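You operate a simulated robot arm through the tools that you are given. There is no shell and no other tool. Be economical: measure what you need, move in short steps, check, and stop when the job is done.

You are at the controls of a simulated robot arm. One attempt, no reset.

JOB
Give the orange jar two measures of clay and mix till light gold.
Fine: measure knob back to its red mark; mix at the viewer and leave the jar there, mixer off.

Only the result counts: the job must be done as asked and must still hold three seconds after the hand-in. Knocking over, shifting, dropping, spilling or breaking anything else fails it.

ROBOT AND FRAMES
A 5-joint arm with a two-finger parallel gripper, fixed in place. Base frame: the origin is at the foot of the arm, x ahead of it, y to its left, z up; the work surface is at about z = 0.014. Lengths are in m, angles in degrees, forces in N, time in s.
With the tool pointing down near the work surface it reaches from about 0.26 to 0.68 m from the base axis. Its first joint turns from -66.0 to 66.0 degrees. The tool tilts only in the upright plane through the base axis and itself; it spins freely about its own axis. Payload 2.9 kg.
Tool frame: the origin (TCP) lies between the finger pads and is the grasp point; the fingertips stand 0.03 m ahead of it; z points along the fingers, y is the line along which they close. Largest opening 0.11 m; finger width 0.02, thickness 0.01; the body of the gripper, 0.048 by 0.112 m, starts 0.055 m behind the TCP.
Orientation is told as [roll, pitch, yaw] about the base's x, y, z axes, in that order, counted from this pose: with the fingers straight down and closing along the base's y, the tool's x points along the base's -x, its y along +y and its z along -z.

CONTROLS
- The arm moves only by the tool apply_moves. Its argument "moves" is a list of rows, each an object of numbers (a shift or turn left out is 0, a gripper value left out holds the last): "tx", "ty", "tz": the shift along the tool's x, y, z in m; "wx", "wy", "wz": the turn, a rotation vector about the tool's x, y, z in degrees; "claw": the opening, from 0 (shut) to 1 (fully open). In form: [{"tx": .., "ty": .., "tz": .., "wx": .., "wy": .., "wz": .., "claw": ..}, ...]. A call has 1 to 8 rows; each row is the pose to reach, as a shift and turn from the pose commanded when the call began, along the tool's axes at that moment. Each row takes 0.2 s and may step no farther than 0.05 m and 8.6 degrees from the row before; otherwise, or with a gripper value out of range, the whole call is refused. Where a pose cannot be reached the arm comes as near as it can. A force on the tool above 60 N (or 10 N above the force at the start of the call, whichever is more), or a blocked arm, ends the call early, and 0.2 s more pass. Each finger travels about 0.108 m/s and halts on what it meets, pressing with about 41 N; the grip force reading is that of the motor and also rises with nothing between the fingers. The clock runs only during rows and for 0.2 s after the last one: add rows that repeat a pose to give the fingers time. The reply holds the time, the measured pose of the TCP, the force on the tool along the base axes, the opening and the grip force, in the units named above and with some noise, with the torque about the TCP (base axes, N m) and any sound that the robot's microphone picked up.
- Cameras (640 x 400 px; columns grow to the right, rows downward): "scene" is fixed at [0.0263, -0.4402, 0.6158]; the picture's right is [0.87, -0.49, 0.00], its down [-0.22, -0.40, -0.89] and it looks along [0.44, 0.77, -0.46] (base axes); focal length 267 px, centre (320, 200). "wrist" rides on the gripper at [0.072, 0.017, -0.103] in the tool frame; the picture's right is [-0.23, 0.97, 0.00], its down [-0.76, -0.18, -0.62] and it looks along [-0.61, -0.14, 0.78] (tool axes); focal length 222 px, centre (320, 200). There is no depth. A picture from a camera that has moved, and an enlarged one, comes with that camera's place and axes in the base frame and with its lens.
- snapshot(camera): a new picture of that camera. The clock stands still meanwhile.
- enlarge(camera, box): a new picture of the part [left, top, right, bottom] of that camera's present view, enlarged. The clock stands still meanwhile.
- job_done(): hands the job in; it is judged then, once.

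Work in short steps. Places have to be worked out from the pictures, the camera data and where the tool is seen: move nearer, look again, correct. Check each grasp and each placing, and mend what went wrong. You have 120 turns and 64 pictures in all, those below and enlarged ones among them. Open the gripper and draw the arm clear of the work before you hand the job in, unless the task says otherwise; then end with one line.

The tools are called after "Emit:" as name(argument=value, ...) on one line, values as JSON. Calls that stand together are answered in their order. apply_moves: Moves the arm, as the interface text tells. Its arguments: {"type":"object","properties":{"moves":{"type":"array","items":{"type":"object","properties":{"tx":{"type":"number"},"ty":{"type":"number"},"tz":{"type":"number"},"wx":{"type":"number"},"wy":{"type":"number"},"wz":{"type":"number"},"claw":{"type":"number"}}}}},"required":["moves"]} The other tools are called the same way: snapshot (camera) takes a picture; enlarge (camera, box) takes an enlarged picture of a part of a camera's view; job_done () hands the job in.

At the start:

```text
clock: 0.0
ee_pos: [0.3174, -0.0099, 0.5185]
tcp_rot: [-0.1, 0.0, 0.0]
contact_force: [0.5, 0.3, 0.2]
wrist_torque: [0.02, 0.0, 0.0]
grip_width: 0.1099
grasp_force: 0.1
```

scene: 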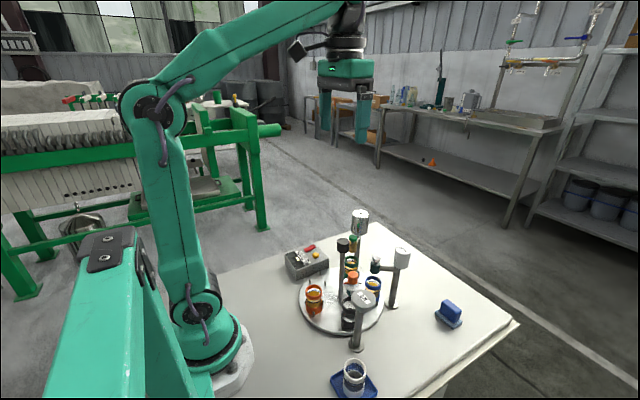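
wrist: 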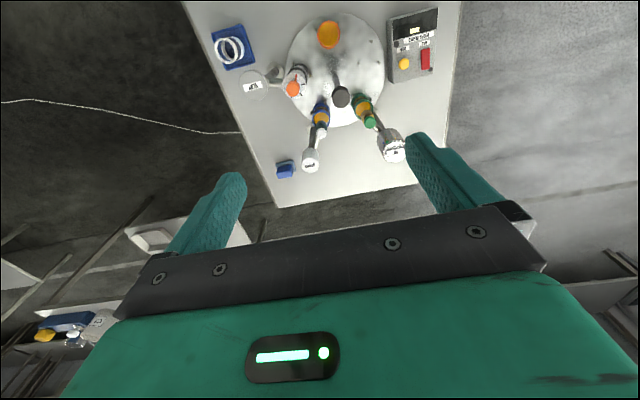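

I look closer at the bench to identify the apparatus.

Emit:
enlarge(camera="scene", box=[270, 200, 430, 300])

Emit:
enlarge(camera="scene", box=[310, 280, 486, 390])

Emit:
enlarge(camera="wrist", box=[190, 0, 470, 190])

```text
4.00 times, centred on (350, 250) of scene
camera zoom: at [0.0263, -0.4402, 0.6158], right [0.87, -0.49, 0.0], down [-0.22, -0.4, -0.89], along [0.44, 0.77, -0.46], focal length 1066 px, centre (200, 0)
```

zoom: 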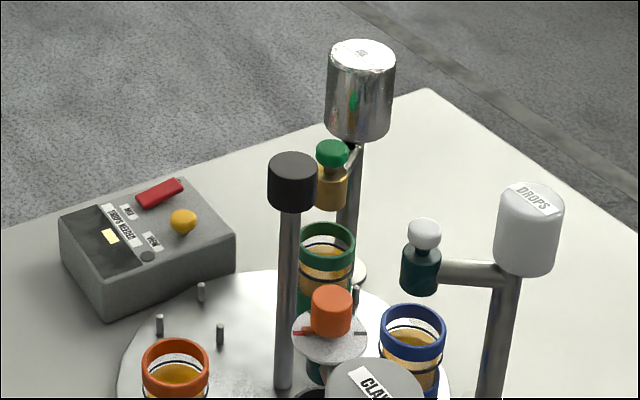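

```text
3.64 times, centred on (398, 335) of scene
camera zoom: at [0.0263, -0.4402, 0.6158], right [0.87, -0.49, 0.0], down [-0.22, -0.4, -0.89], along [0.44, 0.77, -0.46], focal length 969 px, centre (36, -291)
```

zoom: 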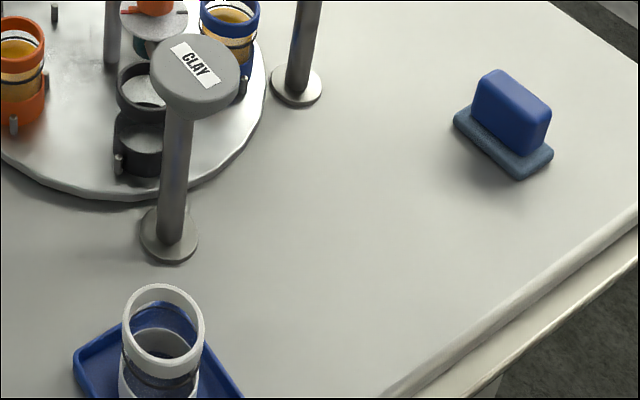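

```text
2.11 times, centred on (330, 95) of wrist
camera zoom: at [0.245, 0.0078, 0.6221], right [0.23, 0.97, 0.0], down [0.76, -0.18, 0.62], along [0.61, -0.14, -0.78], focal length 468 px, centre (299, 421)
```

zoom: 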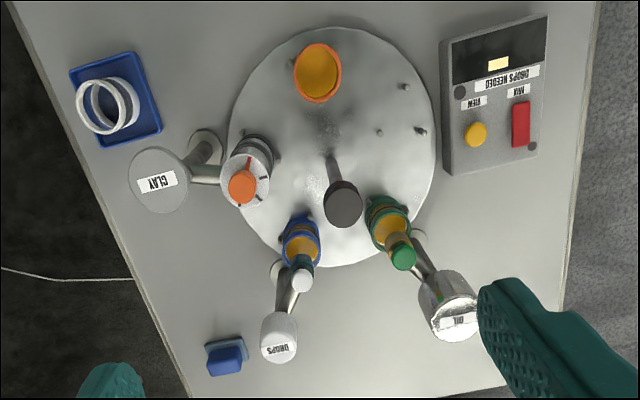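

I enlarge the box, the clay dispenser, and the turntable.

Emit:
enlarge(camera="wrist", box=[370, 0, 450, 90])

Emit:
enlarge(camera="wrist", box=[240, 50, 340, 112])

Emit:
enlarge(camera="scene", box=[296, 260, 392, 340])

```text
4.44 times, centred on (410, 45) of wrist
camera zoom: at [0.245, 0.0078, 0.6221], right [0.23, 0.97, 0.0], down [0.76, -0.18, 0.62], along [0.61, -0.14, -0.78], focal length 987 px, centre (-80, 889)
```

zoom: 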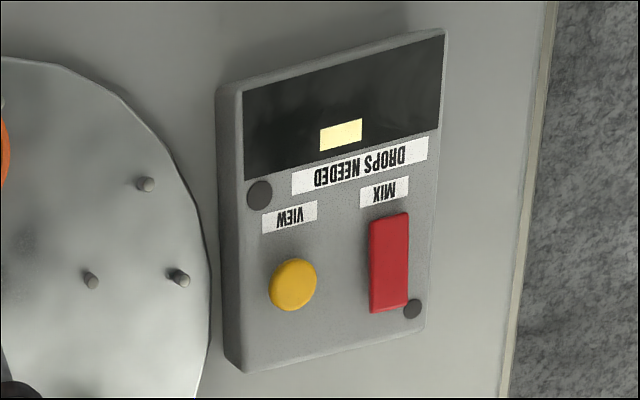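

```text
6.40 times, centred on (290, 81) of wrist
camera zoom: at [0.245, 0.0078, 0.6221], right [0.23, 0.97, 0.0], down [0.76, -0.18, 0.62], along [0.61, -0.14, -0.78], focal length 1422 px, centre (512, 962)
```

zoom: 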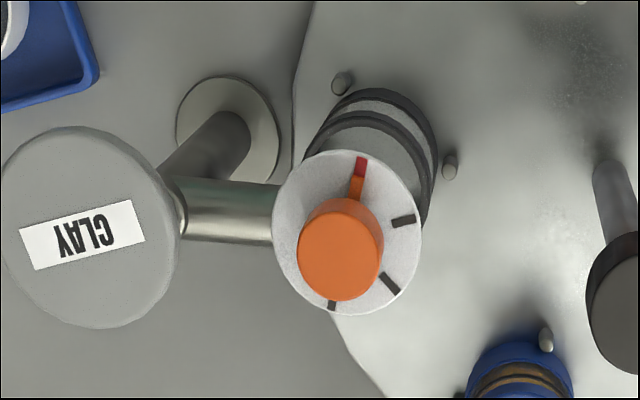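

```text
5.00 times, centred on (344, 300) of scene
camera zoom: at [0.0263, -0.4402, 0.6158], right [0.87, -0.49, 0.0], down [-0.22, -0.4, -0.89], along [0.44, 0.77, -0.46], focal length 1333 px, centre (200, -300)
```

zoom: 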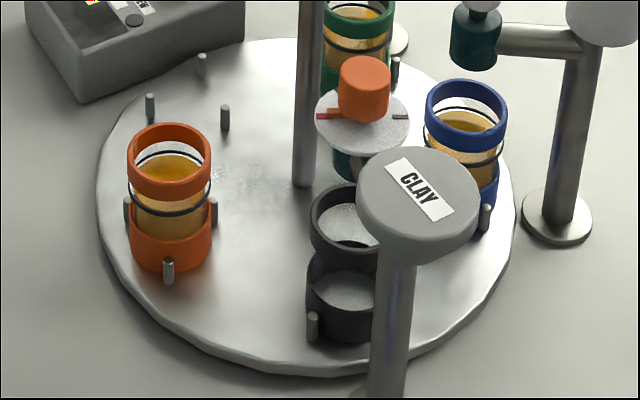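

Stations are arranged on a turntable, with the central black knob probably used to turn it. I move over the central knob at a safe height and look.

Emit:
apply_moves(moves=[{"tx": -0.01, "ty": 0.008, "tz": 0.04}, {"tx": -0.02, "ty": 0.016, "tz": 0.08}, {"tx": -0.03, "ty": 0.024, "tz": 0.12}, {"tx": -0.038, "ty": 0.033, "tz": 0.16}, {"tx": -0.038, "ty": 0.033, "tz": 0.19}, {"tx": -0.038, "ty": 0.033, "tz": 0.19}])

Emit:
snapshot(camera="wrist")

Emit:
snapshot(camera="scene")

```text
clock: 1.4
ee_pos: [0.3549, 0.023, 0.3285]
tcp_rot: [0.0, 0.0, 0.0]
contact_force: [-0.2, 1.0, 0.4]
wrist_torque: [0.02, 0.02, 0.0]
grip_width: 0.11
grasp_force: 0.1
```

```text
55 pictures are left
camera wrist: at [0.2813, 0.0397, 0.4312], right [0.23, 0.97, 0.0], down [0.76, -0.18, 0.62], along [0.61, -0.14, -0.78], focal length 222 px, centre (320, 200)
```

wrist: 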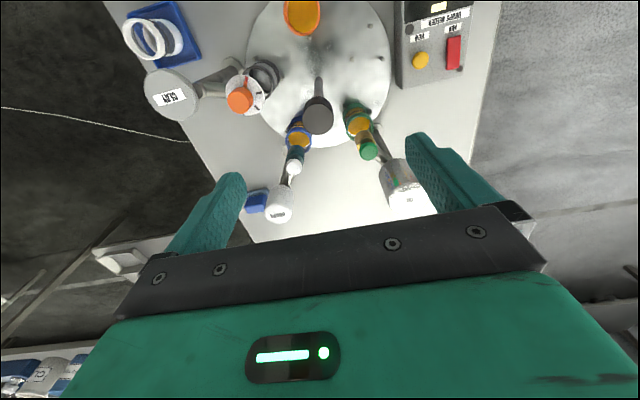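

```text
54 pictures are left
```

scene: 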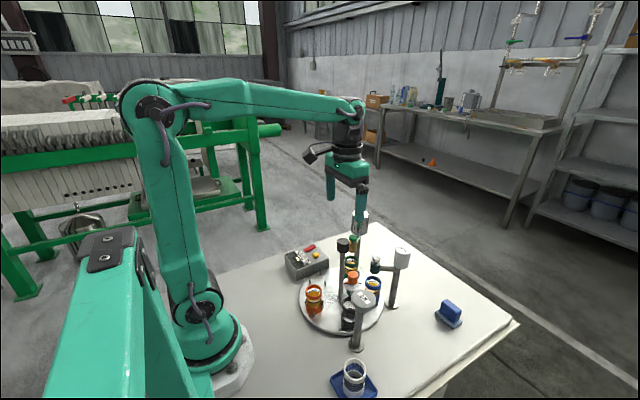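

Knob estimated at about (0.36, 0.02, top ≈0.20). Move above it and look again.

Emit:
apply_moves(moves=[{"tx": -0.005, "ty": -0.003, "tz": 0.04}, {"tx": -0.005, "ty": -0.003, "tz": 0.08}, {"tx": -0.005, "ty": -0.003, "tz": 0.08}])

Emit:
snapshot(camera="wrist")

Emit:
enlarge(camera="scene", box=[280, 160, 440, 260])

```text
clock: 2.2
ee_pos: [0.3576, 0.0198, 0.2482]
tcp_rot: [0.0, 0.0, 0.1]
contact_force: [1.2, -0.4, 0.4]
wrist_torque: [0.01, -0.05, -0.02]
grip_width: 0.11
grasp_force: 0.0
```

```text
53 pictures are left
camera wrist: at [0.2851, 0.0379, 0.3509], right [0.23, 0.97, 0.0], down [0.76, -0.18, 0.62], along [0.61, -0.14, -0.78], focal length 222 px, centre (320, 200)
```

wrist: 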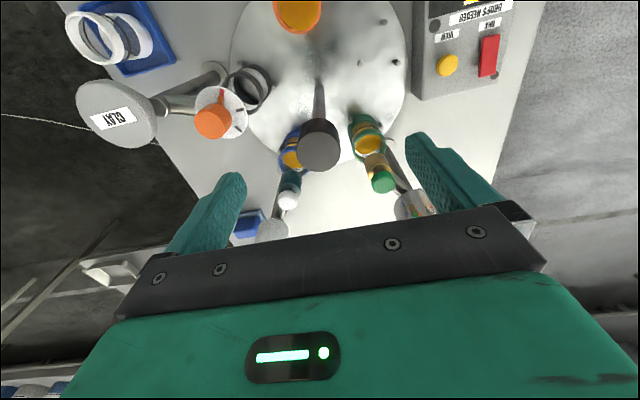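

```text
4.00 times, centred on (360, 210) of scene
camera zoom: at [0.0263, -0.4402, 0.6158], right [0.87, -0.49, 0.0], down [-0.22, -0.4, -0.89], along [0.44, 0.77, -0.46], focal length 1066 px, centre (160, 160)
```

zoom: 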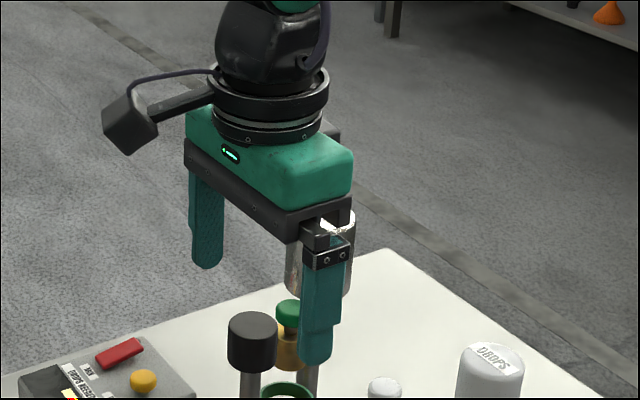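

Knob triangulated at (0.356, 0.0205), top z≈0.203, Ø≈0.03; disc centre matches. I lower around it with the fingers pre-narrowed and grip.

Emit:
apply_moves(moves=[{"claw": 0.6}, {"tx": 0.0016, "ty": 0.0007, "tz": 0.03, "claw": 0.6}, {"tx": 0.0016, "ty": 0.0007, "tz": 0.058, "claw": 0.6}, {"tx": 0.0016, "ty": 0.0007, "tz": 0.058, "claw": 0.6}])

Emit:
snapshot(camera="wrist")

```text
clock: 3.2
ee_pos: [0.356, 0.0242, 0.1934]
tcp_rot: [0.0, -0.1, -0.1]
contact_force: [0.3, 0.0, -0.2]
wrist_torque: [0.01, -0.01, -0.03]
grip_width: 0.0659
grasp_force: 0.1
```

```text
51 pictures are left
camera wrist: at [0.2844, 0.0409, 0.2951], right [0.23, 0.97, 0.0], down [0.76, -0.18, 0.62], along [0.61, -0.14, -0.78], focal length 222 px, centre (320, 200)
```

wrist: 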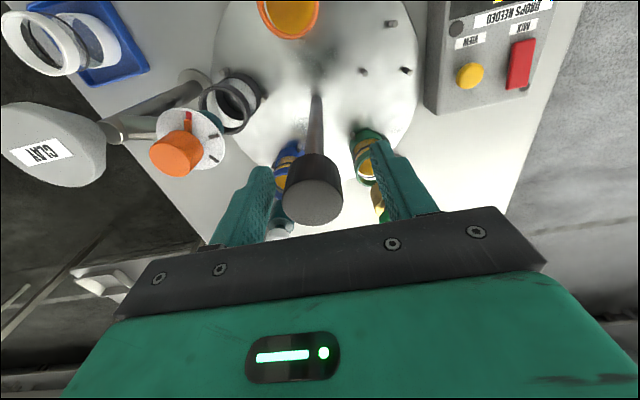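

Knob sits at about (0.357, 0.021), 3 mm off the finger centre; correct and close gently.

Emit:
apply_moves(moves=[{"tx": -0.001, "ty": -0.003, "tz": 0.003, "claw": 0.4}, {"tx": -0.001, "ty": -0.003, "tz": 0.003, "claw": 0.3}, {"tx": -0.001, "ty": -0.003, "tz": 0.003, "claw": 0.15}, {"tx": -0.001, "ty": -0.003, "tz": 0.003, "claw": 0.15}])

```text
clock: 4.2
ee_pos: [0.358, 0.0201, 0.1885]
tcp_rot: [0.0, 0.0, 0.1]
contact_force: [-0.3, 7.7, -2.6]
wrist_torque: [0.03, 0.13, 0.01]
grip_width: 0.031
grasp_force: 44.9
```

Gripped (0.031 m). Test turn: counter-clockwise from above (tool wz negative) by 16°.

Emit:
apply_moves(moves=[{"ty": 0.001, "wz": -8, "claw": 0.15}, {"ty": 0.001, "wz": -16, "claw": 0.15}, {"ty": 0.001, "wz": -16, "claw": 0.15}])

Emit:
snapshot(camera="scene")

```text
clock: 5.0
ee_pos: [0.3599, 0.021, 0.1894]
tcp_rot: [0.0, 0.0, 16.3]
contact_force: [-4.9, 41.8, 4.5]
wrist_torque: [0.03, 0.08, -0.14]
grip_width: 0.0311
grasp_force: 44.9
```

```text
50 pictures are left
```

scene: 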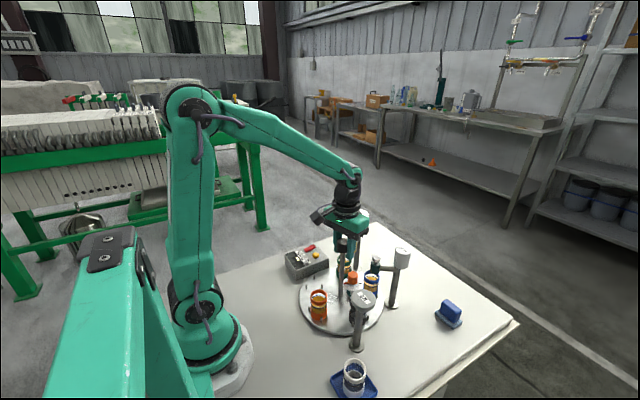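

The turntable follows the knob. The side force rose to 42 N, so I test shifting back to relieve it.

Emit:
apply_moves(moves=[{"ty": -0.0015, "claw": 0.15}, {"ty": -0.0015, "claw": 0.15}])

```text
clock: 5.5
ee_pos: [0.3591, 0.0219, 0.1895]
tcp_rot: [-0.1, 0.0, 16.5]
contact_force: [-1.6, 5.4, 0.5]
wrist_torque: [0.11, -0.34, -0.04]
grip_width: 0.0308
grasp_force: 44.9
stopped in row 2: the force on the tool passed its limit (the readings are from after the stop); the commanded pose is now the measured one
```

Force relaxed now. Continue the pure rotation.

Emit:
apply_moves(moves=[{"wz": -7}, {"wz": -14}, {"wz": -21}, {"wz": -28}, {"wz": -28}])

```text
clock: 6.4
ee_pos: [0.3586, 0.0228, 0.1888]
tcp_rot: [0.2, 0.2, 40.6]
contact_force: [-3.0, 4.2, 1.3]
wrist_torque: [-0.1, -0.9, -0.07]
grip_width: 0.0306
grasp_force: 44.8
stopped in row 4: the force on the tool passed its limit (the readings are from after the stop); the commanded pose is now the measured one
```

Continue in shorter chunks, letting the commanded pose reset.

Emit:
apply_moves(moves=[{"wz": -8}, {"wz": -16}, {"wz": -16}])

```text
clock: 7.2
ee_pos: [0.3564, 0.0239, 0.1891]
tcp_rot: [0.4, 0.3, 56.8]
contact_force: [-17.9, 17.4, 9.8]
wrist_torque: [0.13, -1.29, -0.05]
grip_width: 0.0311
grasp_force: 44.8
```

Continue to about 72°.

Emit:
apply_moves(moves=[{"wz": -7.5}, {"wz": -15}, {"wz": -15}])

Emit:
enlarge(camera="scene", box=[280, 220, 440, 320])

Emit:
snapshot(camera="wrist")

```text
clock: 8.0
ee_pos: [0.3576, 0.0241, 0.1877]
tcp_rot: [0.7, 0.2, 71.8]
contact_force: [-41.8, 34.1, 23.2]
wrist_torque: [-0.54, -1.18, -0.21]
grip_width: 0.0313
grasp_force: 45.0
```

```text
4.00 times, centred on (360, 270) of scene
camera zoom: at [0.0261, -0.4401, 0.6158], right [0.87, -0.49, 0.0], down [-0.22, -0.4, -0.89], along [0.44, 0.77, -0.46], focal length 1066 px, centre (160, -80)
```

zoom: 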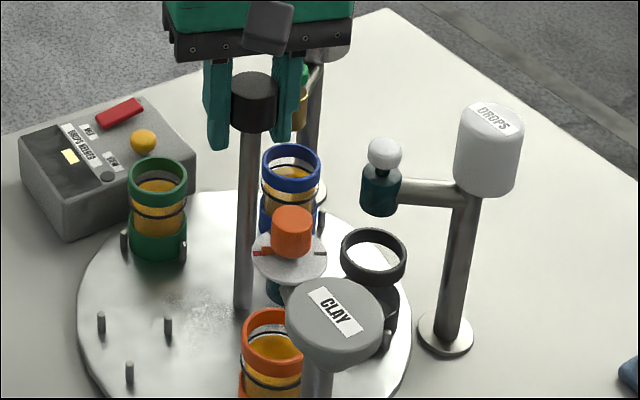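

```text
48 pictures are left
camera wrist: at [0.3193, -0.0389, 0.2915], right [-0.85, 0.52, 0.01], down [0.42, 0.67, 0.62], along [0.31, 0.53, -0.79], focal length 222 px, centre (320, 200)
```

wrist: 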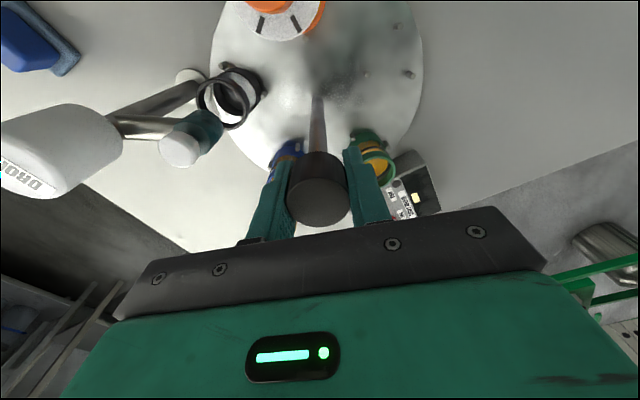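

Orange is under the clay outlet. Release the knob and rise straight up, then look from above.

Emit:
apply_moves(moves=[{"claw": 0.3}, {"claw": 0.6}, {"tz": -0.04, "claw": 0.6}, {"tz": -0.08, "claw": 0.6}, {"tz": -0.12}, {"tz": -0.12}])

Emit:
snapshot(camera="wrist")

```text
clock: 9.4
ee_pos: [0.3586, 0.0249, 0.306]
tcp_rot: [0.2, 0.1, 71.6]
contact_force: [-1.0, 0.4, 0.4]
wrist_torque: [0.0, 0.01, -0.01]
grip_width: 0.066
grasp_force: 0.2
```

```text
47 pictures are left
camera wrist: at [0.3199, -0.0391, 0.41], right [-0.85, 0.52, 0.0], down [0.41, 0.67, 0.62], along [0.32, 0.53, -0.78], focal length 222 px, centre (320, 200)
```

wrist: 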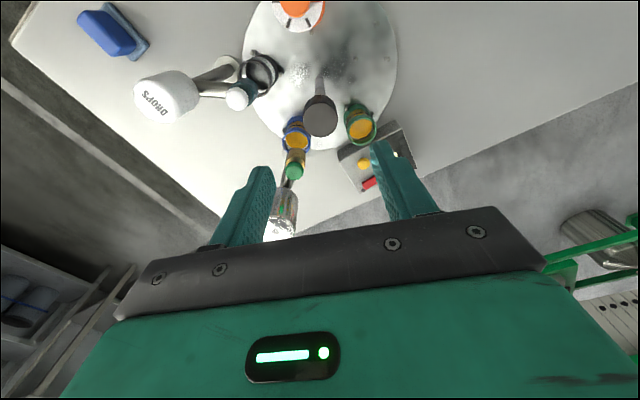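

Rotation looks aligned (blue now sits where green's station was). Next go above the clay knob at about (0.327, -0.06).

Emit:
apply_moves(moves=[{"tx": 0.045, "ty": 0.002, "tz": 0}, {"tx": 0.0905, "ty": 0.0038, "tz": 0.0}, {"tx": 0.0905, "ty": 0.0038, "tz": 0.036}, {"tx": 0.0905, "ty": 0.0038, "tz": 0.036}])

Emit:
snapshot(camera="wrist")

Emit:
enlarge(camera="scene", box=[300, 240, 396, 320])

```text
clock: 10.4
ee_pos: [0.3252, -0.0581, 0.271]
tcp_rot: [0.2, 0.0, 71.6]
contact_force: [0.3, 0.5, -0.2]
wrist_torque: [0.0, 0.0, -0.04]
grip_width: 0.0662
grasp_force: 0.1
```

```text
46 pictures are left
camera wrist: at [0.2876, -0.1218, 0.3747], right [-0.85, 0.52, 0.0], down [0.41, 0.67, 0.62], along [0.32, 0.53, -0.78], focal length 222 px, centre (320, 200)
```

wrist: 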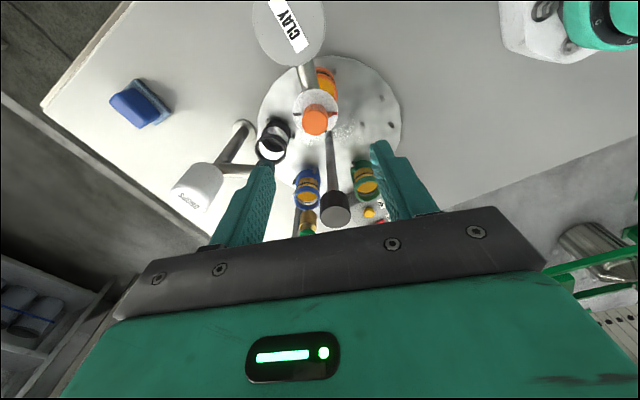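

```text
5.00 times, centred on (348, 280) of scene
camera zoom: at [0.0263, -0.4402, 0.6158], right [0.87, -0.49, 0.0], down [-0.22, -0.4, -0.89], along [0.44, 0.77, -0.46], focal length 1333 px, centre (180, -200)
```

zoom: 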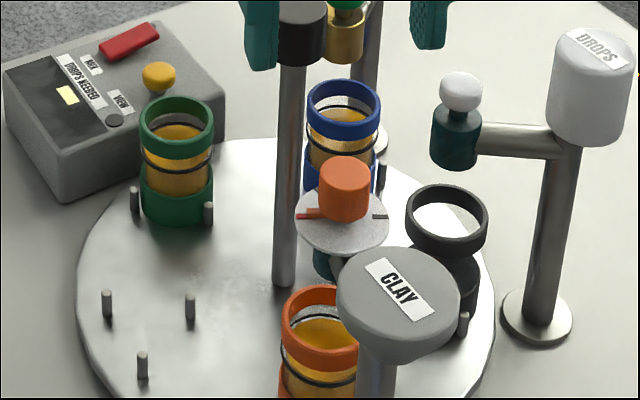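

Clay knob top triangulated at (0.3276, -0.0619, 0.172), Ø≈0.024. Approach just above it and look.

Emit:
apply_moves(moves=[{"tx": 0.0029, "ty": -0.0035, "tz": 0.03}, {"tx": 0.0029, "ty": -0.0035, "tz": 0.056, "claw": 0.5}, {"tx": 0.0029, "ty": -0.0035, "tz": 0.056, "claw": 0.5}])

Emit:
snapshot(camera="wrist")

Emit:
enlarge(camera="scene", box=[300, 220, 396, 300])

```text
clock: 11.2
ee_pos: [0.3287, -0.0634, 0.2169]
tcp_rot: [0.1, 0.0, 71.6]
contact_force: [0.0, -0.1, 0.8]
wrist_torque: [-0.04, -0.01, -0.03]
grip_width: 0.0549
grasp_force: 0.1
```

```text
44 pictures are left
camera wrist: at [0.2907, -0.1268, 0.3192], right [-0.85, 0.52, 0.0], down [0.41, 0.67, 0.62], along [0.32, 0.53, -0.78], focal length 222 px, centre (320, 200)
```

wrist: 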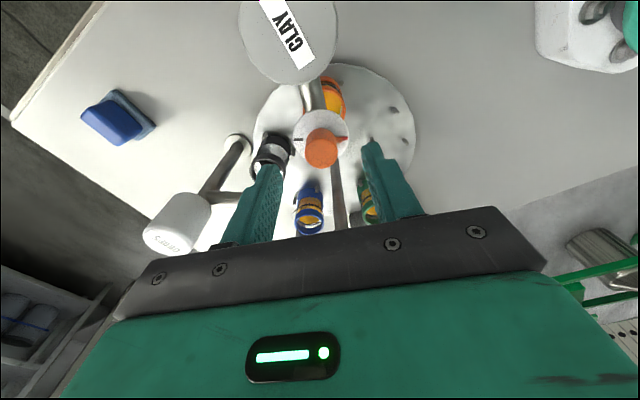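

```text
5.00 times, centred on (348, 260) of scene
camera zoom: at [0.0263, -0.4402, 0.6158], right [0.87, -0.49, 0.0], down [-0.22, -0.4, -0.89], along [0.44, 0.77, -0.46], focal length 1333 px, centre (180, -100)
```

zoom: 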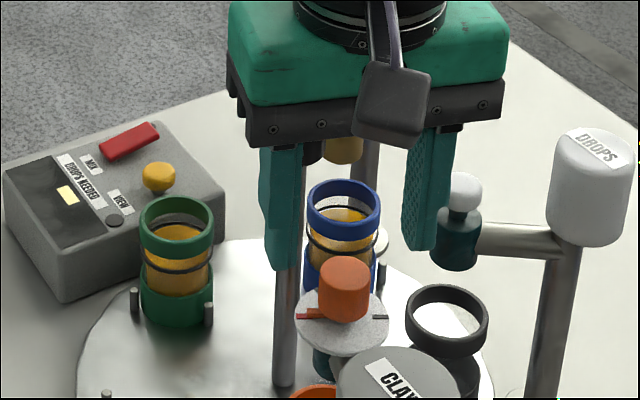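

Knob is centred between the fingers laterally. Descend so the fingertips stay just above the dial plate (~0.153), then close.

Emit:
apply_moves(moves=[{"tx": 0.001, "tz": 0.015, "claw": 0.5}, {"tx": 0.001, "tz": 0.028, "claw": 0.5}, {"tx": 0.001, "tz": 0.028, "claw": 0.3}, {"tx": 0.001, "tz": 0.028, "claw": 0.3}])

Emit:
enlarge(camera="scene", box=[310, 230, 390, 297])

Emit:
enlarge(camera="wrist", box=[220, 80, 420, 240])

```text
clock: 12.2
ee_pos: [0.3276, -0.0648, 0.1881]
tcp_rot: [0.2, 0.0, 71.6]
contact_force: [0.7, -0.6, 0.5]
wrist_torque: [0.02, -0.01, 0.01]
grip_width: 0.033
grasp_force: 0.0
```

```text
5.97 times, centred on (350, 264) of scene
camera zoom: at [0.0263, -0.4402, 0.6158], right [0.87, -0.49, 0.0], down [-0.22, -0.4, -0.89], along [0.44, 0.77, -0.46], focal length 1591 px, centre (141, -179)
```

zoom: 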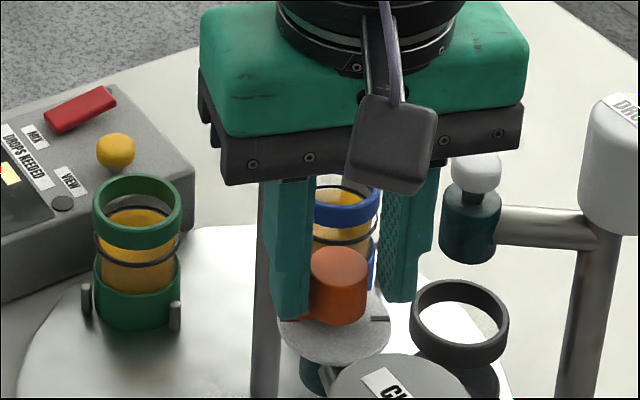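

```text
2.50 times, centred on (320, 160) of wrist
camera zoom: at [0.2907, -0.1288, 0.2904], right [-0.85, 0.52, 0.0], down [0.41, 0.67, 0.62], along [0.32, 0.53, -0.78], focal length 555 px, centre (320, 300)
```

zoom: 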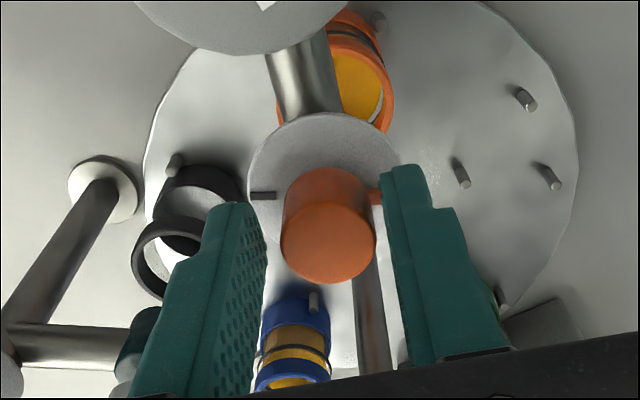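

Good straddle; close on the knob.

Emit:
apply_moves(moves=[{"tz": 0.002, "claw": 0.22}, {"tz": 0.002, "claw": 0.1}, {"tz": 0.002, "claw": 0.1}])

```text
clock: 13.0
ee_pos: [0.3267, -0.0641, 0.1868]
tcp_rot: [0.4, 0.0, 71.6]
contact_force: [-17.7, 5.2, 11.1]
wrist_torque: [-0.01, -0.03, 0.03]
grip_width: 0.023
grasp_force: 44.8
```

Gripped. Turn clockwise (wz +) a little and listen.

Emit:
apply_moves(moves=[{"wz": 7.5}, {"wz": 15}, {"wz": 22.5}, {"wz": 30}, {"wz": 30}])

Emit:
enlarge(camera="wrist", box=[220, 80, 420, 240])

```text
clock: 14.2
ee_pos: [0.3269, -0.0647, 0.1856]
tcp_rot: [0.5, 0.4, 41.6]
contact_force: [-18.3, 30.6, -1.4]
wrist_torque: [0.22, -0.09, 0.04]
grip_width: 0.0231
grasp_force: 44.8
```

```text
2.50 times, centred on (320, 160) of wrist
camera zoom: at [0.2627, -0.1002, 0.289], right [-0.48, 0.88, 0.01], down [0.69, 0.37, 0.62], along [0.54, 0.3, -0.79], focal length 555 px, centre (320, 300)
```

zoom: 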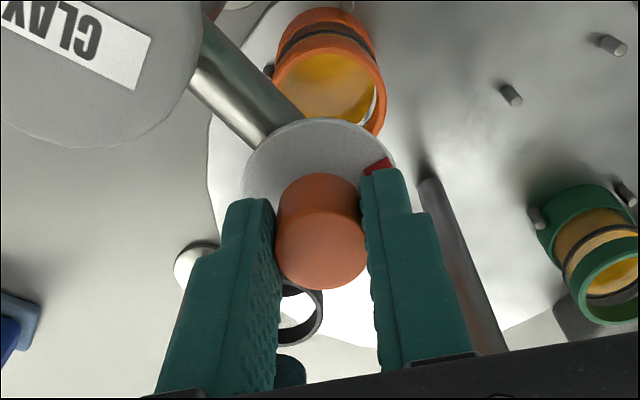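

The knob turns with the fingers. Relieve the side force by 1 mm in its direction and continue to 60°.

Emit:
apply_moves(moves=[{"ty": 0.0011}, {"ty": 0.0011, "wz": 7.5}, {"ty": 0.0011, "wz": 15}, {"ty": 0.0011, "wz": 15}])

```text
clock: 15.2
ee_pos: [0.3257, -0.0639, 0.1865]
tcp_rot: [0.4, 0.5, 26.6]
contact_force: [-20.7, 32.2, -1.9]
wrist_torque: [0.41, -0.48, 0.07]
grip_width: 0.0231
grasp_force: 45.0
```

Emit:
apply_moves(moves=[{"ty": 0.001}, {"ty": 0.001, "wz": 7.5}, {"ty": 0.001, "wz": 15}, {"ty": 0.001, "wz": 15}])

Emit:
enlarge(camera="wrist", box=[220, 60, 420, 220])

Emit:
enlarge(camera="scene", box=[300, 240, 396, 320])

```text
clock: 16.2
ee_pos: [0.3258, -0.0638, 0.1855]
tcp_rot: [0.1, 0.4, 11.7]
contact_force: [2.3, 41.7, -19.8]
wrist_torque: [0.38, 0.8, 0.02]
grip_width: 0.0227
grasp_force: 45.0
```

```text
2.50 times, centred on (320, 140) of wrist
camera zoom: at [0.2528, -0.0619, 0.2889], right [0.03, 1.0, 0.0], down [0.79, -0.02, 0.62], along [0.62, -0.02, -0.79], focal length 555 px, centre (320, 350)
```

zoom: 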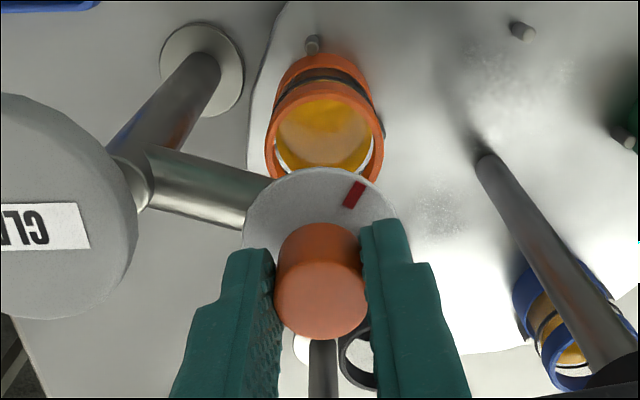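

```text
5.00 times, centred on (348, 280) of scene
camera zoom: at [0.0264, -0.4401, 0.6158], right [0.87, -0.49, 0.0], down [-0.22, -0.4, -0.89], along [0.44, 0.77, -0.46], focal length 1333 px, centre (180, -200)
```

zoom: 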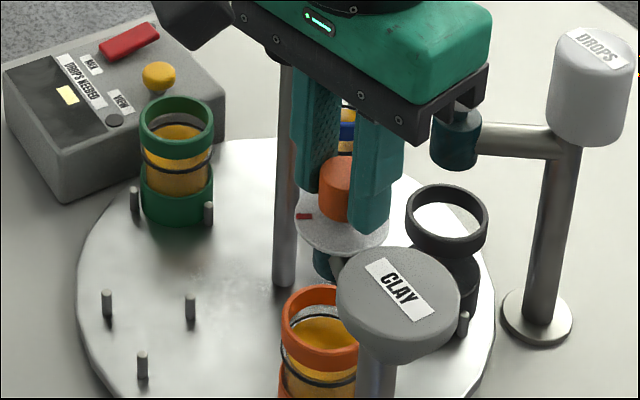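

Continue turning toward the second mark.

Emit:
apply_moves(moves=[{"ty": 0.0012}, {"ty": 0.0012, "wz": 7.5}, {"ty": 0.0012, "wz": 15}, {"ty": 0.0012, "wz": 15}])

```text
clock: 17.2
ee_pos: [0.3269, -0.0633, 0.1856]
tcp_rot: [0.0, 0.3, -3.5]
contact_force: [-7.9, 6.1, -18.4]
wrist_torque: [-0.03, -0.53, -0.02]
grip_width: 0.023
grasp_force: 45.6
```

Emit:
apply_moves(moves=[{"wz": 7.5}, {"wz": 15}, {"wz": 22.5}, {"wz": 30}, {"wz": 30}])

Emit:
enlarge(camera="wrist", box=[220, 60, 420, 220])

```text
clock: 18.4
ee_pos: [0.3262, -0.0618, 0.1858]
tcp_rot: [-0.2, 0.4, -33.4]
contact_force: [-9.8, 11.0, -11.0]
wrist_torque: [0.97, 0.99, -0.03]
grip_width: 0.023
grasp_force: 45.1
```

```text
2.50 times, centred on (320, 140) of wrist
camera zoom: at [0.2764, -0.0085, 0.2891], right [0.73, 0.69, 0.0], down [0.54, -0.57, 0.62], along [0.42, -0.45, -0.79], focal length 555 px, centre (320, 350)
```

zoom: 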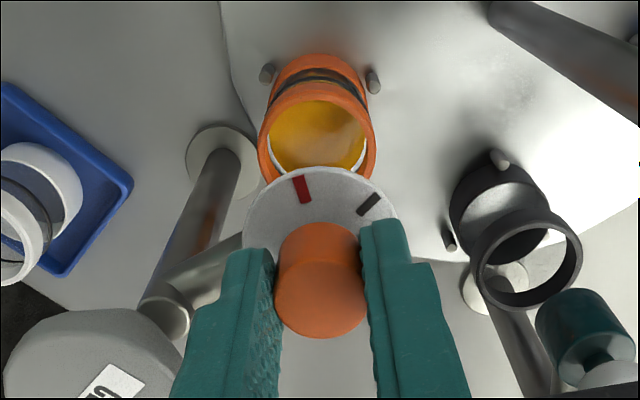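

Rotated ~105°. Red→third mark spans 180°, so marks are 60° apart; go on 15° to the second mark.

Emit:
apply_moves(moves=[{"wz": 7.5}, {"wz": 15}, {"wz": 15}, {"wz": 15}])

Emit:
enlarge(camera="wrist", box=[220, 60, 420, 220])

```text
clock: 19.4
ee_pos: [0.3278, -0.063, 0.1862]
tcp_rot: [-0.2, 0.2, -48.3]
contact_force: [1.0, 37.0, -16.2]
wrist_torque: [1.12, -0.36, 0.02]
grip_width: 0.0234
grasp_force: 44.9
```

```text
2.50 times, centred on (320, 140) of wrist
camera zoom: at [0.2926, 0.0024, 0.2894], right [0.88, 0.48, 0.0], down [0.38, -0.69, 0.62], along [0.29, -0.55, -0.78], focal length 555 px, centre (320, 350)
```

zoom: 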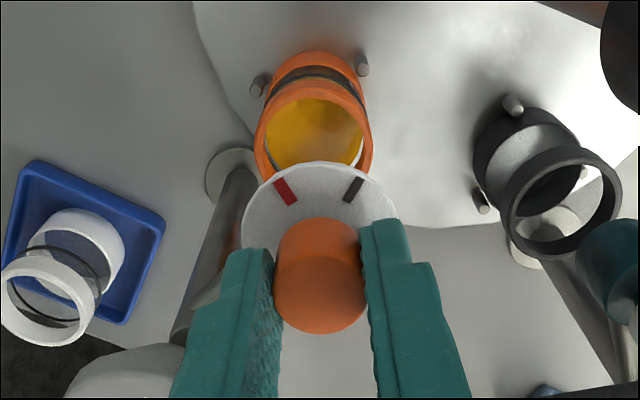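

The second mark is now under the right finger (red and first mark symmetric at ±30°). Return toward the red mark.

Emit:
apply_moves(moves=[{"ty": -0.0005, "wz": 1.5}, {"wz": 1.5}, {"wz": -6}, {"wz": -13}, {"wz": -20}, {"wz": -27}, {"wz": -27}])

```text
clock: 21.0
ee_pos: [0.3272, -0.0636, 0.187]
tcp_rot: [0.0, 0.0, -21.2]
contact_force: [23.1, 29.1, -16.0]
wrist_torque: [0.86, 0.35, -0.02]
grip_width: 0.0229
grasp_force: 44.8
```

Emit:
apply_moves(moves=[{"wz": -8}, {"wz": -16}, {"wz": -24}, {"wz": -32}, {"wz": -32}])

Emit:
enlarge(camera="wrist", box=[220, 60, 420, 220])

```text
clock: 22.2
ee_pos: [0.3266, -0.064, 0.1866]
tcp_rot: [-0.1, 0.1, 10.7]
contact_force: [14.6, 34.5, 9.5]
wrist_torque: [0.89, -1.23, -0.02]
grip_width: 0.0229
grasp_force: 44.7
```

```text
2.50 times, centred on (320, 140) of wrist
camera zoom: at [0.2534, -0.0604, 0.2895], right [0.04, 1.0, 0.0], down [0.78, -0.03, 0.62], along [0.62, -0.03, -0.78], focal length 555 px, centre (320, 350)
```

zoom: 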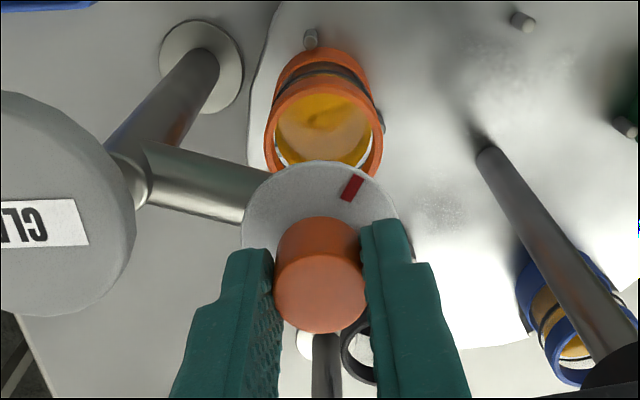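

Jar appears to hold material; continue returning to the red mark.

Emit:
apply_moves(moves=[{"wz": -8}, {"wz": -16}, {"wz": -24}, {"wz": -32}, {"wz": -32}])

```text
clock: 23.4
ee_pos: [0.3278, -0.0633, 0.185]
tcp_rot: [0.2, -0.1, 42.7]
contact_force: [16.1, 12.1, 14.8]
wrist_torque: [-0.21, 0.11, 0.02]
grip_width: 0.023
grasp_force: 45.0
```

Emit:
apply_moves(moves=[{"wz": -8}, {"wz": -16}, {"wz": -24}, {"wz": -29}, {"wz": -29}])

Emit:
enlarge(camera="wrist", box=[220, 80, 420, 240])

```text
clock: 24.6
ee_pos: [0.3273, -0.0643, 0.187]
tcp_rot: [0.1, 0.1, 71.7]
contact_force: [21.4, -3.3, -18.7]
wrist_torque: [-0.23, -0.53, 0.01]
grip_width: 0.0231
grasp_force: 45.3
```

```text
2.50 times, centred on (320, 160) of wrist
camera zoom: at [0.2891, -0.1273, 0.2893], right [-0.85, 0.52, 0.0], down [0.41, 0.67, 0.62], along [0.32, 0.53, -0.78], focal length 555 px, centre (320, 300)
```

zoom: 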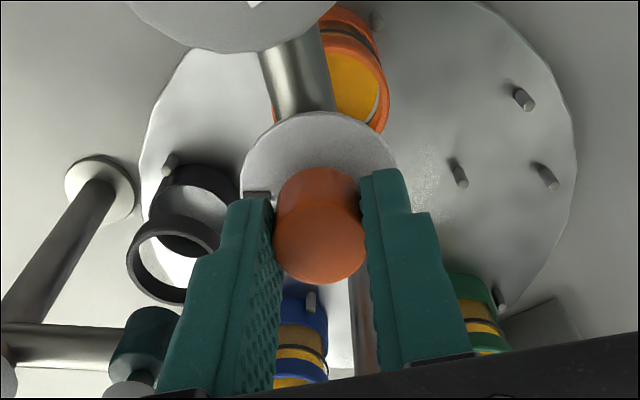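

Back at the starting angle. Release, lift, and check the dial and jar.

Emit:
apply_moves(moves=[{"claw": 0.3}, {"claw": 0.5}, {"claw": 0.5}, {"tz": -0.03}, {"tz": -0.07}, {"tz": -0.11}, {"tz": -0.11}])

Emit:
enlarge(camera="wrist", box=[260, 50, 380, 150])

Emit:
enlarge(camera="scene", box=[316, 255, 388, 315])

```text
clock: 26.2
ee_pos: [0.3282, -0.065, 0.2959]
tcp_rot: [0.3, 0.1, 71.7]
contact_force: [0.1, -0.4, 0.2]
wrist_torque: [0.03, -0.02, -0.01]
grip_width: 0.0549
grasp_force: 0.0
```

```text
4.00 times, centred on (320, 100) of wrist
camera zoom: at [0.2893, -0.1276, 0.3984], right [-0.85, 0.52, 0.0], down [0.41, 0.67, 0.62], along [0.32, 0.53, -0.78], focal length 888 px, centre (320, 600)
```

zoom: 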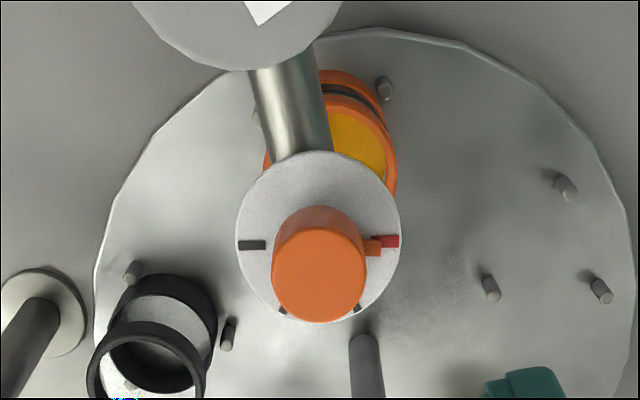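

```text
6.67 times, centred on (352, 285) of scene
camera zoom: at [0.0263, -0.4402, 0.6158], right [0.87, -0.49, 0.0], down [-0.22, -0.4, -0.89], along [0.44, 0.77, -0.46], focal length 1777 px, centre (107, -367)
```

zoom: 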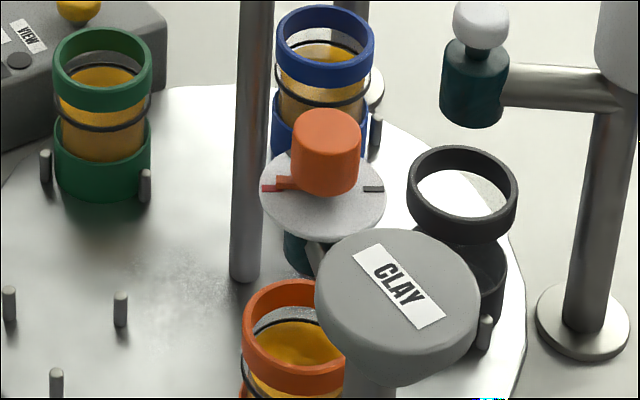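

I zoom in on the dial and on the jar contents.

Emit:
enlarge(camera="wrist", box=[300, 85, 364, 135])

Emit:
enlarge(camera="scene", box=[332, 268, 380, 308])

```text
8.00 times, centred on (332, 110) of wrist
camera zoom: at [0.2893, -0.1276, 0.3984], right [-0.85, 0.52, 0.0], down [0.41, 0.67, 0.62], along [0.32, 0.53, -0.78], focal length 1777 px, centre (224, 920)
```

zoom: 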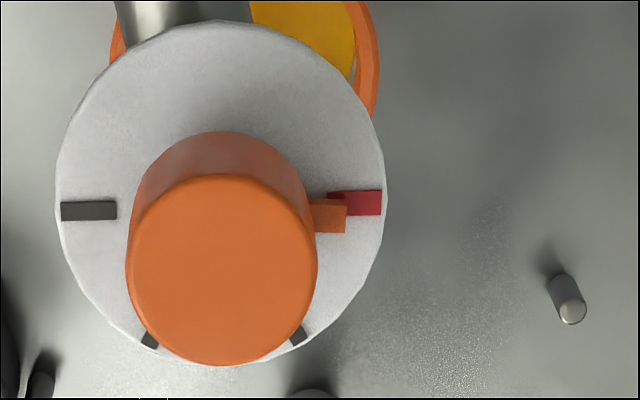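

```text
10.00 times, centred on (356, 288) of scene
camera zoom: at [0.0263, -0.4402, 0.6158], right [0.87, -0.49, 0.0], down [-0.22, -0.4, -0.89], along [0.44, 0.77, -0.46], focal length 2666 px, centre (-40, -680)
```

zoom: 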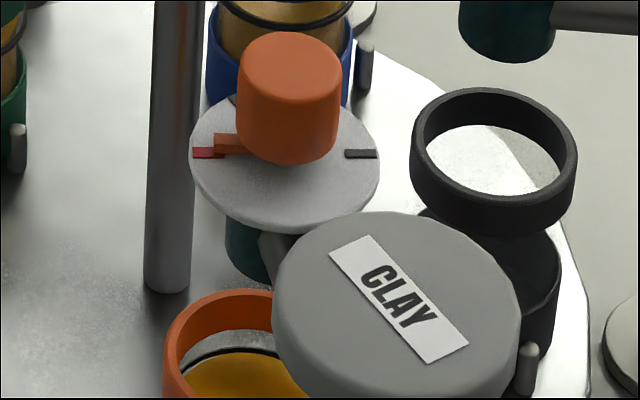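

The pointer appears ~3–4° short of the red mark. Regrip and nudge it counter-clockwise 4°.

Emit:
apply_moves(moves=[{"tz": 0.04, "claw": 0.5}, {"tz": 0.08, "claw": 0.5}, {"tz": 0.108, "claw": 0.5}, {"tz": 0.108, "claw": 0.3}, {"tz": 0.108, "claw": 0.1}, {"tz": 0.108, "claw": 0.1}, {"tz": 0.108, "claw": 0.1}])

Emit:
apply_moves(moves=[{"wz": -2}, {"wz": -4}, {"wz": -4}])

Emit:
apply_moves(moves=[{"claw": 0.3}, {"claw": 0.5}, {"claw": 0.5}, {"tz": -0.03}, {"tz": -0.07}, {"tz": -0.108}, {"tz": -0.108}])

Emit:
enlarge(camera="wrist", box=[300, 85, 364, 135])

```text
clock: 27.8
ee_pos: [0.3276, -0.0631, 0.1901]
tcp_rot: [0.3, 0.0, 71.5]
contact_force: [-1.5, 1.6, -5.1]
wrist_torque: [0.13, -0.45, 0.02]
grip_width: 0.0228
grasp_force: 45.4
```

```text
clock: 28.6
ee_pos: [0.3271, -0.0634, 0.1898]
tcp_rot: [0.3, -0.1, 75.6]
contact_force: [-9.2, -17.9, -1.7]
wrist_torque: [-0.65, -0.09, -0.22]
grip_width: 0.0228
grasp_force: 44.7
```

```text
clock: 30.2
ee_pos: [0.3287, -0.0623, 0.298]
tcp_rot: [0.1, 0.0, 75.7]
contact_force: [0.1, -0.4, 0.8]
wrist_torque: [0.03, -0.01, 0.0]
grip_width: 0.0552
grasp_force: 0.0
```

```text
8.00 times, centred on (332, 110) of wrist
camera zoom: at [0.2949, -0.1284, 0.4004], right [-0.89, 0.46, 0.0], down [0.36, 0.69, 0.62], along [0.28, 0.55, -0.78], focal length 1777 px, centre (224, 920)
```

zoom: 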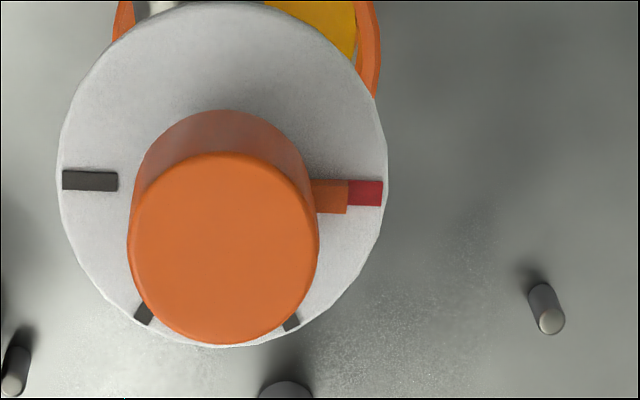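

The pointer is now exactly on the red mark. Go back over the turntable knob to turn it clockwise 144° (orange to the viewer station).

Emit:
apply_moves(moves=[{"tx": -0.045, "ty": -0.003}, {"tx": -0.0897, "ty": -0.0063, "wz": 3.7, "claw": 0.5}, {"tx": -0.0897, "ty": -0.0063, "tz": 0.04, "wz": 3.7}, {"tx": -0.0897, "ty": -0.0063, "tz": 0.063, "wz": 3.7}, {"tx": -0.0897, "ty": -0.0063, "tz": 0.063, "wz": 3.7}])

Emit:
snapshot(camera="wrist")

```text
clock: 31.4
ee_pos: [0.3553, 0.0221, 0.2326]
tcp_rot: [0.3, 0.1, 71.9]
contact_force: [-0.2, 0.4, -0.2]
wrist_torque: [-0.02, -0.04, 0.03]
grip_width: 0.0548
grasp_force: 0.1
```

```text
28 pictures are left
camera wrist: at [0.3172, -0.0411, 0.3357], right [-0.85, 0.52, 0.0], down [0.41, 0.67, 0.62], along [0.32, 0.53, -0.78], focal length 222 px, centre (320, 200)
```

wrist: 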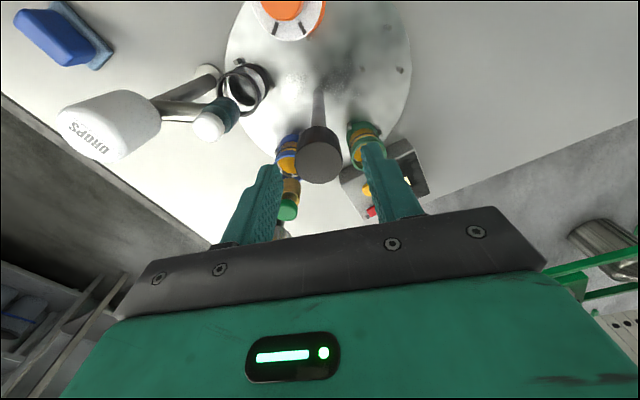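

Knob well centred at ~(0.3555, 0.0215). Descend and grip.

Emit:
apply_moves(moves=[{"tz": 0.025}, {"tz": 0.043}, {"tz": 0.043, "claw": 0.35}, {"tz": 0.043, "claw": 0.18}, {"tz": 0.043, "claw": 0.18}])

Emit:
apply_moves(moves=[{"wz": 8}, {"wz": 16}, {"wz": 24}, {"wz": 24}])

```text
clock: 32.6
ee_pos: [0.3555, 0.0224, 0.1915]
tcp_rot: [-0.1, 0.0, 71.8]
contact_force: [30.0, -12.8, -11.3]
wrist_torque: [0.19, 0.54, 0.07]
grip_width: 0.0309
grasp_force: 44.6
```

```text
clock: 33.6
ee_pos: [0.3571, 0.0219, 0.1912]
tcp_rot: [0.2, 0.2, 47.7]
contact_force: [13.8, -31.1, 5.3]
wrist_torque: [0.5, -1.06, -0.02]
grip_width: 0.0306
grasp_force: 45.0
```

Emit:
apply_moves(moves=[{"ty": -0.001, "wz": 8}, {"ty": -0.001, "wz": 16}, {"ty": -0.001, "wz": 24}, {"ty": -0.001, "wz": 24}])

Emit:
apply_moves(moves=[{"wz": 8}, {"wz": 16}, {"wz": 24}, {"wz": 24}])

```text
clock: 34.6
ee_pos: [0.3564, 0.0215, 0.1908]
tcp_rot: [0.1, 0.1, 23.7]
contact_force: [11.2, -34.8, 19.1]
wrist_torque: [-0.84, 0.89, 0.04]
grip_width: 0.0307
grasp_force: 44.9
```

```text
clock: 35.6
ee_pos: [0.3563, 0.0206, 0.191]
tcp_rot: [0.0, 0.1, -0.3]
contact_force: [13.5, -37.0, 14.2]
wrist_torque: [-0.19, -0.01, 0.04]
grip_width: 0.0305
grasp_force: 45.3
```

Halfway (72° done). Continue the remaining 72°.

Emit:
apply_moves(moves=[{"ty": -0.001, "wz": 8}, {"ty": -0.001, "wz": 16}, {"ty": -0.001, "wz": 24}, {"ty": -0.001, "wz": 24}])

Emit:
apply_moves(moves=[{"wz": 8}, {"wz": 16}, {"wz": 24}, {"wz": 24}])

```text
clock: 36.6
ee_pos: [0.3568, 0.0203, 0.1913]
tcp_rot: [-0.2, 0.1, -24.3]
contact_force: [18.5, -34.5, 0.7]
wrist_torque: [0.28, -0.21, 0.07]
grip_width: 0.031
grasp_force: 44.8
```

```text
clock: 37.6
ee_pos: [0.3556, 0.0192, 0.1897]
tcp_rot: [-0.3, 0.3, -48.3]
contact_force: [-12.4, -37.3, 25.4]
wrist_torque: [0.48, -0.55, 0.02]
grip_width: 0.0307
grasp_force: 45.5
```

Emit:
apply_moves(moves=[{"wz": 8}, {"wz": 16}, {"wz": 24}, {"wz": 24}])

Emit:
enlarge(camera="scene", box=[280, 230, 400, 330])

```text
clock: 38.6
ee_pos: [0.3549, 0.019, 0.1897]
tcp_rot: [-0.4, 0.1, -72.2]
contact_force: [-22.2, -24.6, 24.3]
wrist_torque: [0.07, -0.96, -0.04]
grip_width: 0.031
grasp_force: 44.7
```

```text
4.00 times, centred on (340, 280) of scene
camera zoom: at [0.0261, -0.4402, 0.6157], right [0.87, -0.49, 0.0], down [-0.22, -0.4, -0.89], along [0.44, 0.77, -0.46], focal length 1066 px, centre (240, -120)
```

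zoom: 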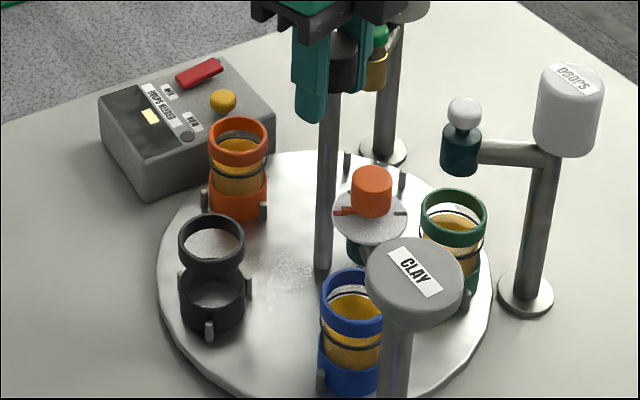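

Orange is at the viewer station beside the box. Release, lift, and move toward the box for a look at jar and switches.

Emit:
apply_moves(moves=[{"claw": 0.35}, {"claw": 0.55}, {"claw": 0.55}, {"tz": -0.04}, {"tz": -0.08}, {"tz": -0.12}, {"tz": -0.12}])

Emit:
enlarge(camera="scene", box=[284, 232, 348, 285])

Emit:
snapshot(camera="wrist")

```text
clock: 40.2
ee_pos: [0.3606, 0.0187, 0.3123]
tcp_rot: [-0.2, 0.1, -72.2]
contact_force: [-0.1, -0.5, -0.3]
wrist_torque: [0.01, -0.02, -0.01]
grip_width: 0.0608
grasp_force: 0.0
```

```text
7.55 times, centred on (316, 258) of scene
camera zoom: at [0.0263, -0.4402, 0.6158], right [0.87, -0.49, 0.0], down [-0.22, -0.4, -0.89], along [0.44, 0.77, -0.46], focal length 2012 px, centre (350, -242)
```

zoom: 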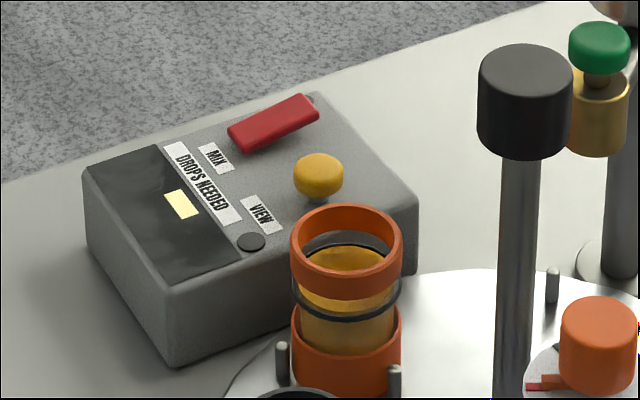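

```text
25 pictures are left
camera wrist: at [0.3542, 0.0927, 0.4148], right [1.0, 0.08, 0.0], down [0.07, -0.78, 0.62], along [0.05, -0.62, -0.78], focal length 222 px, centre (320, 200)
```

wrist: 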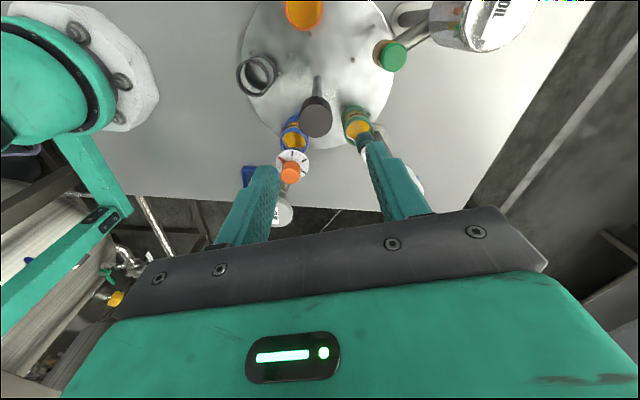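

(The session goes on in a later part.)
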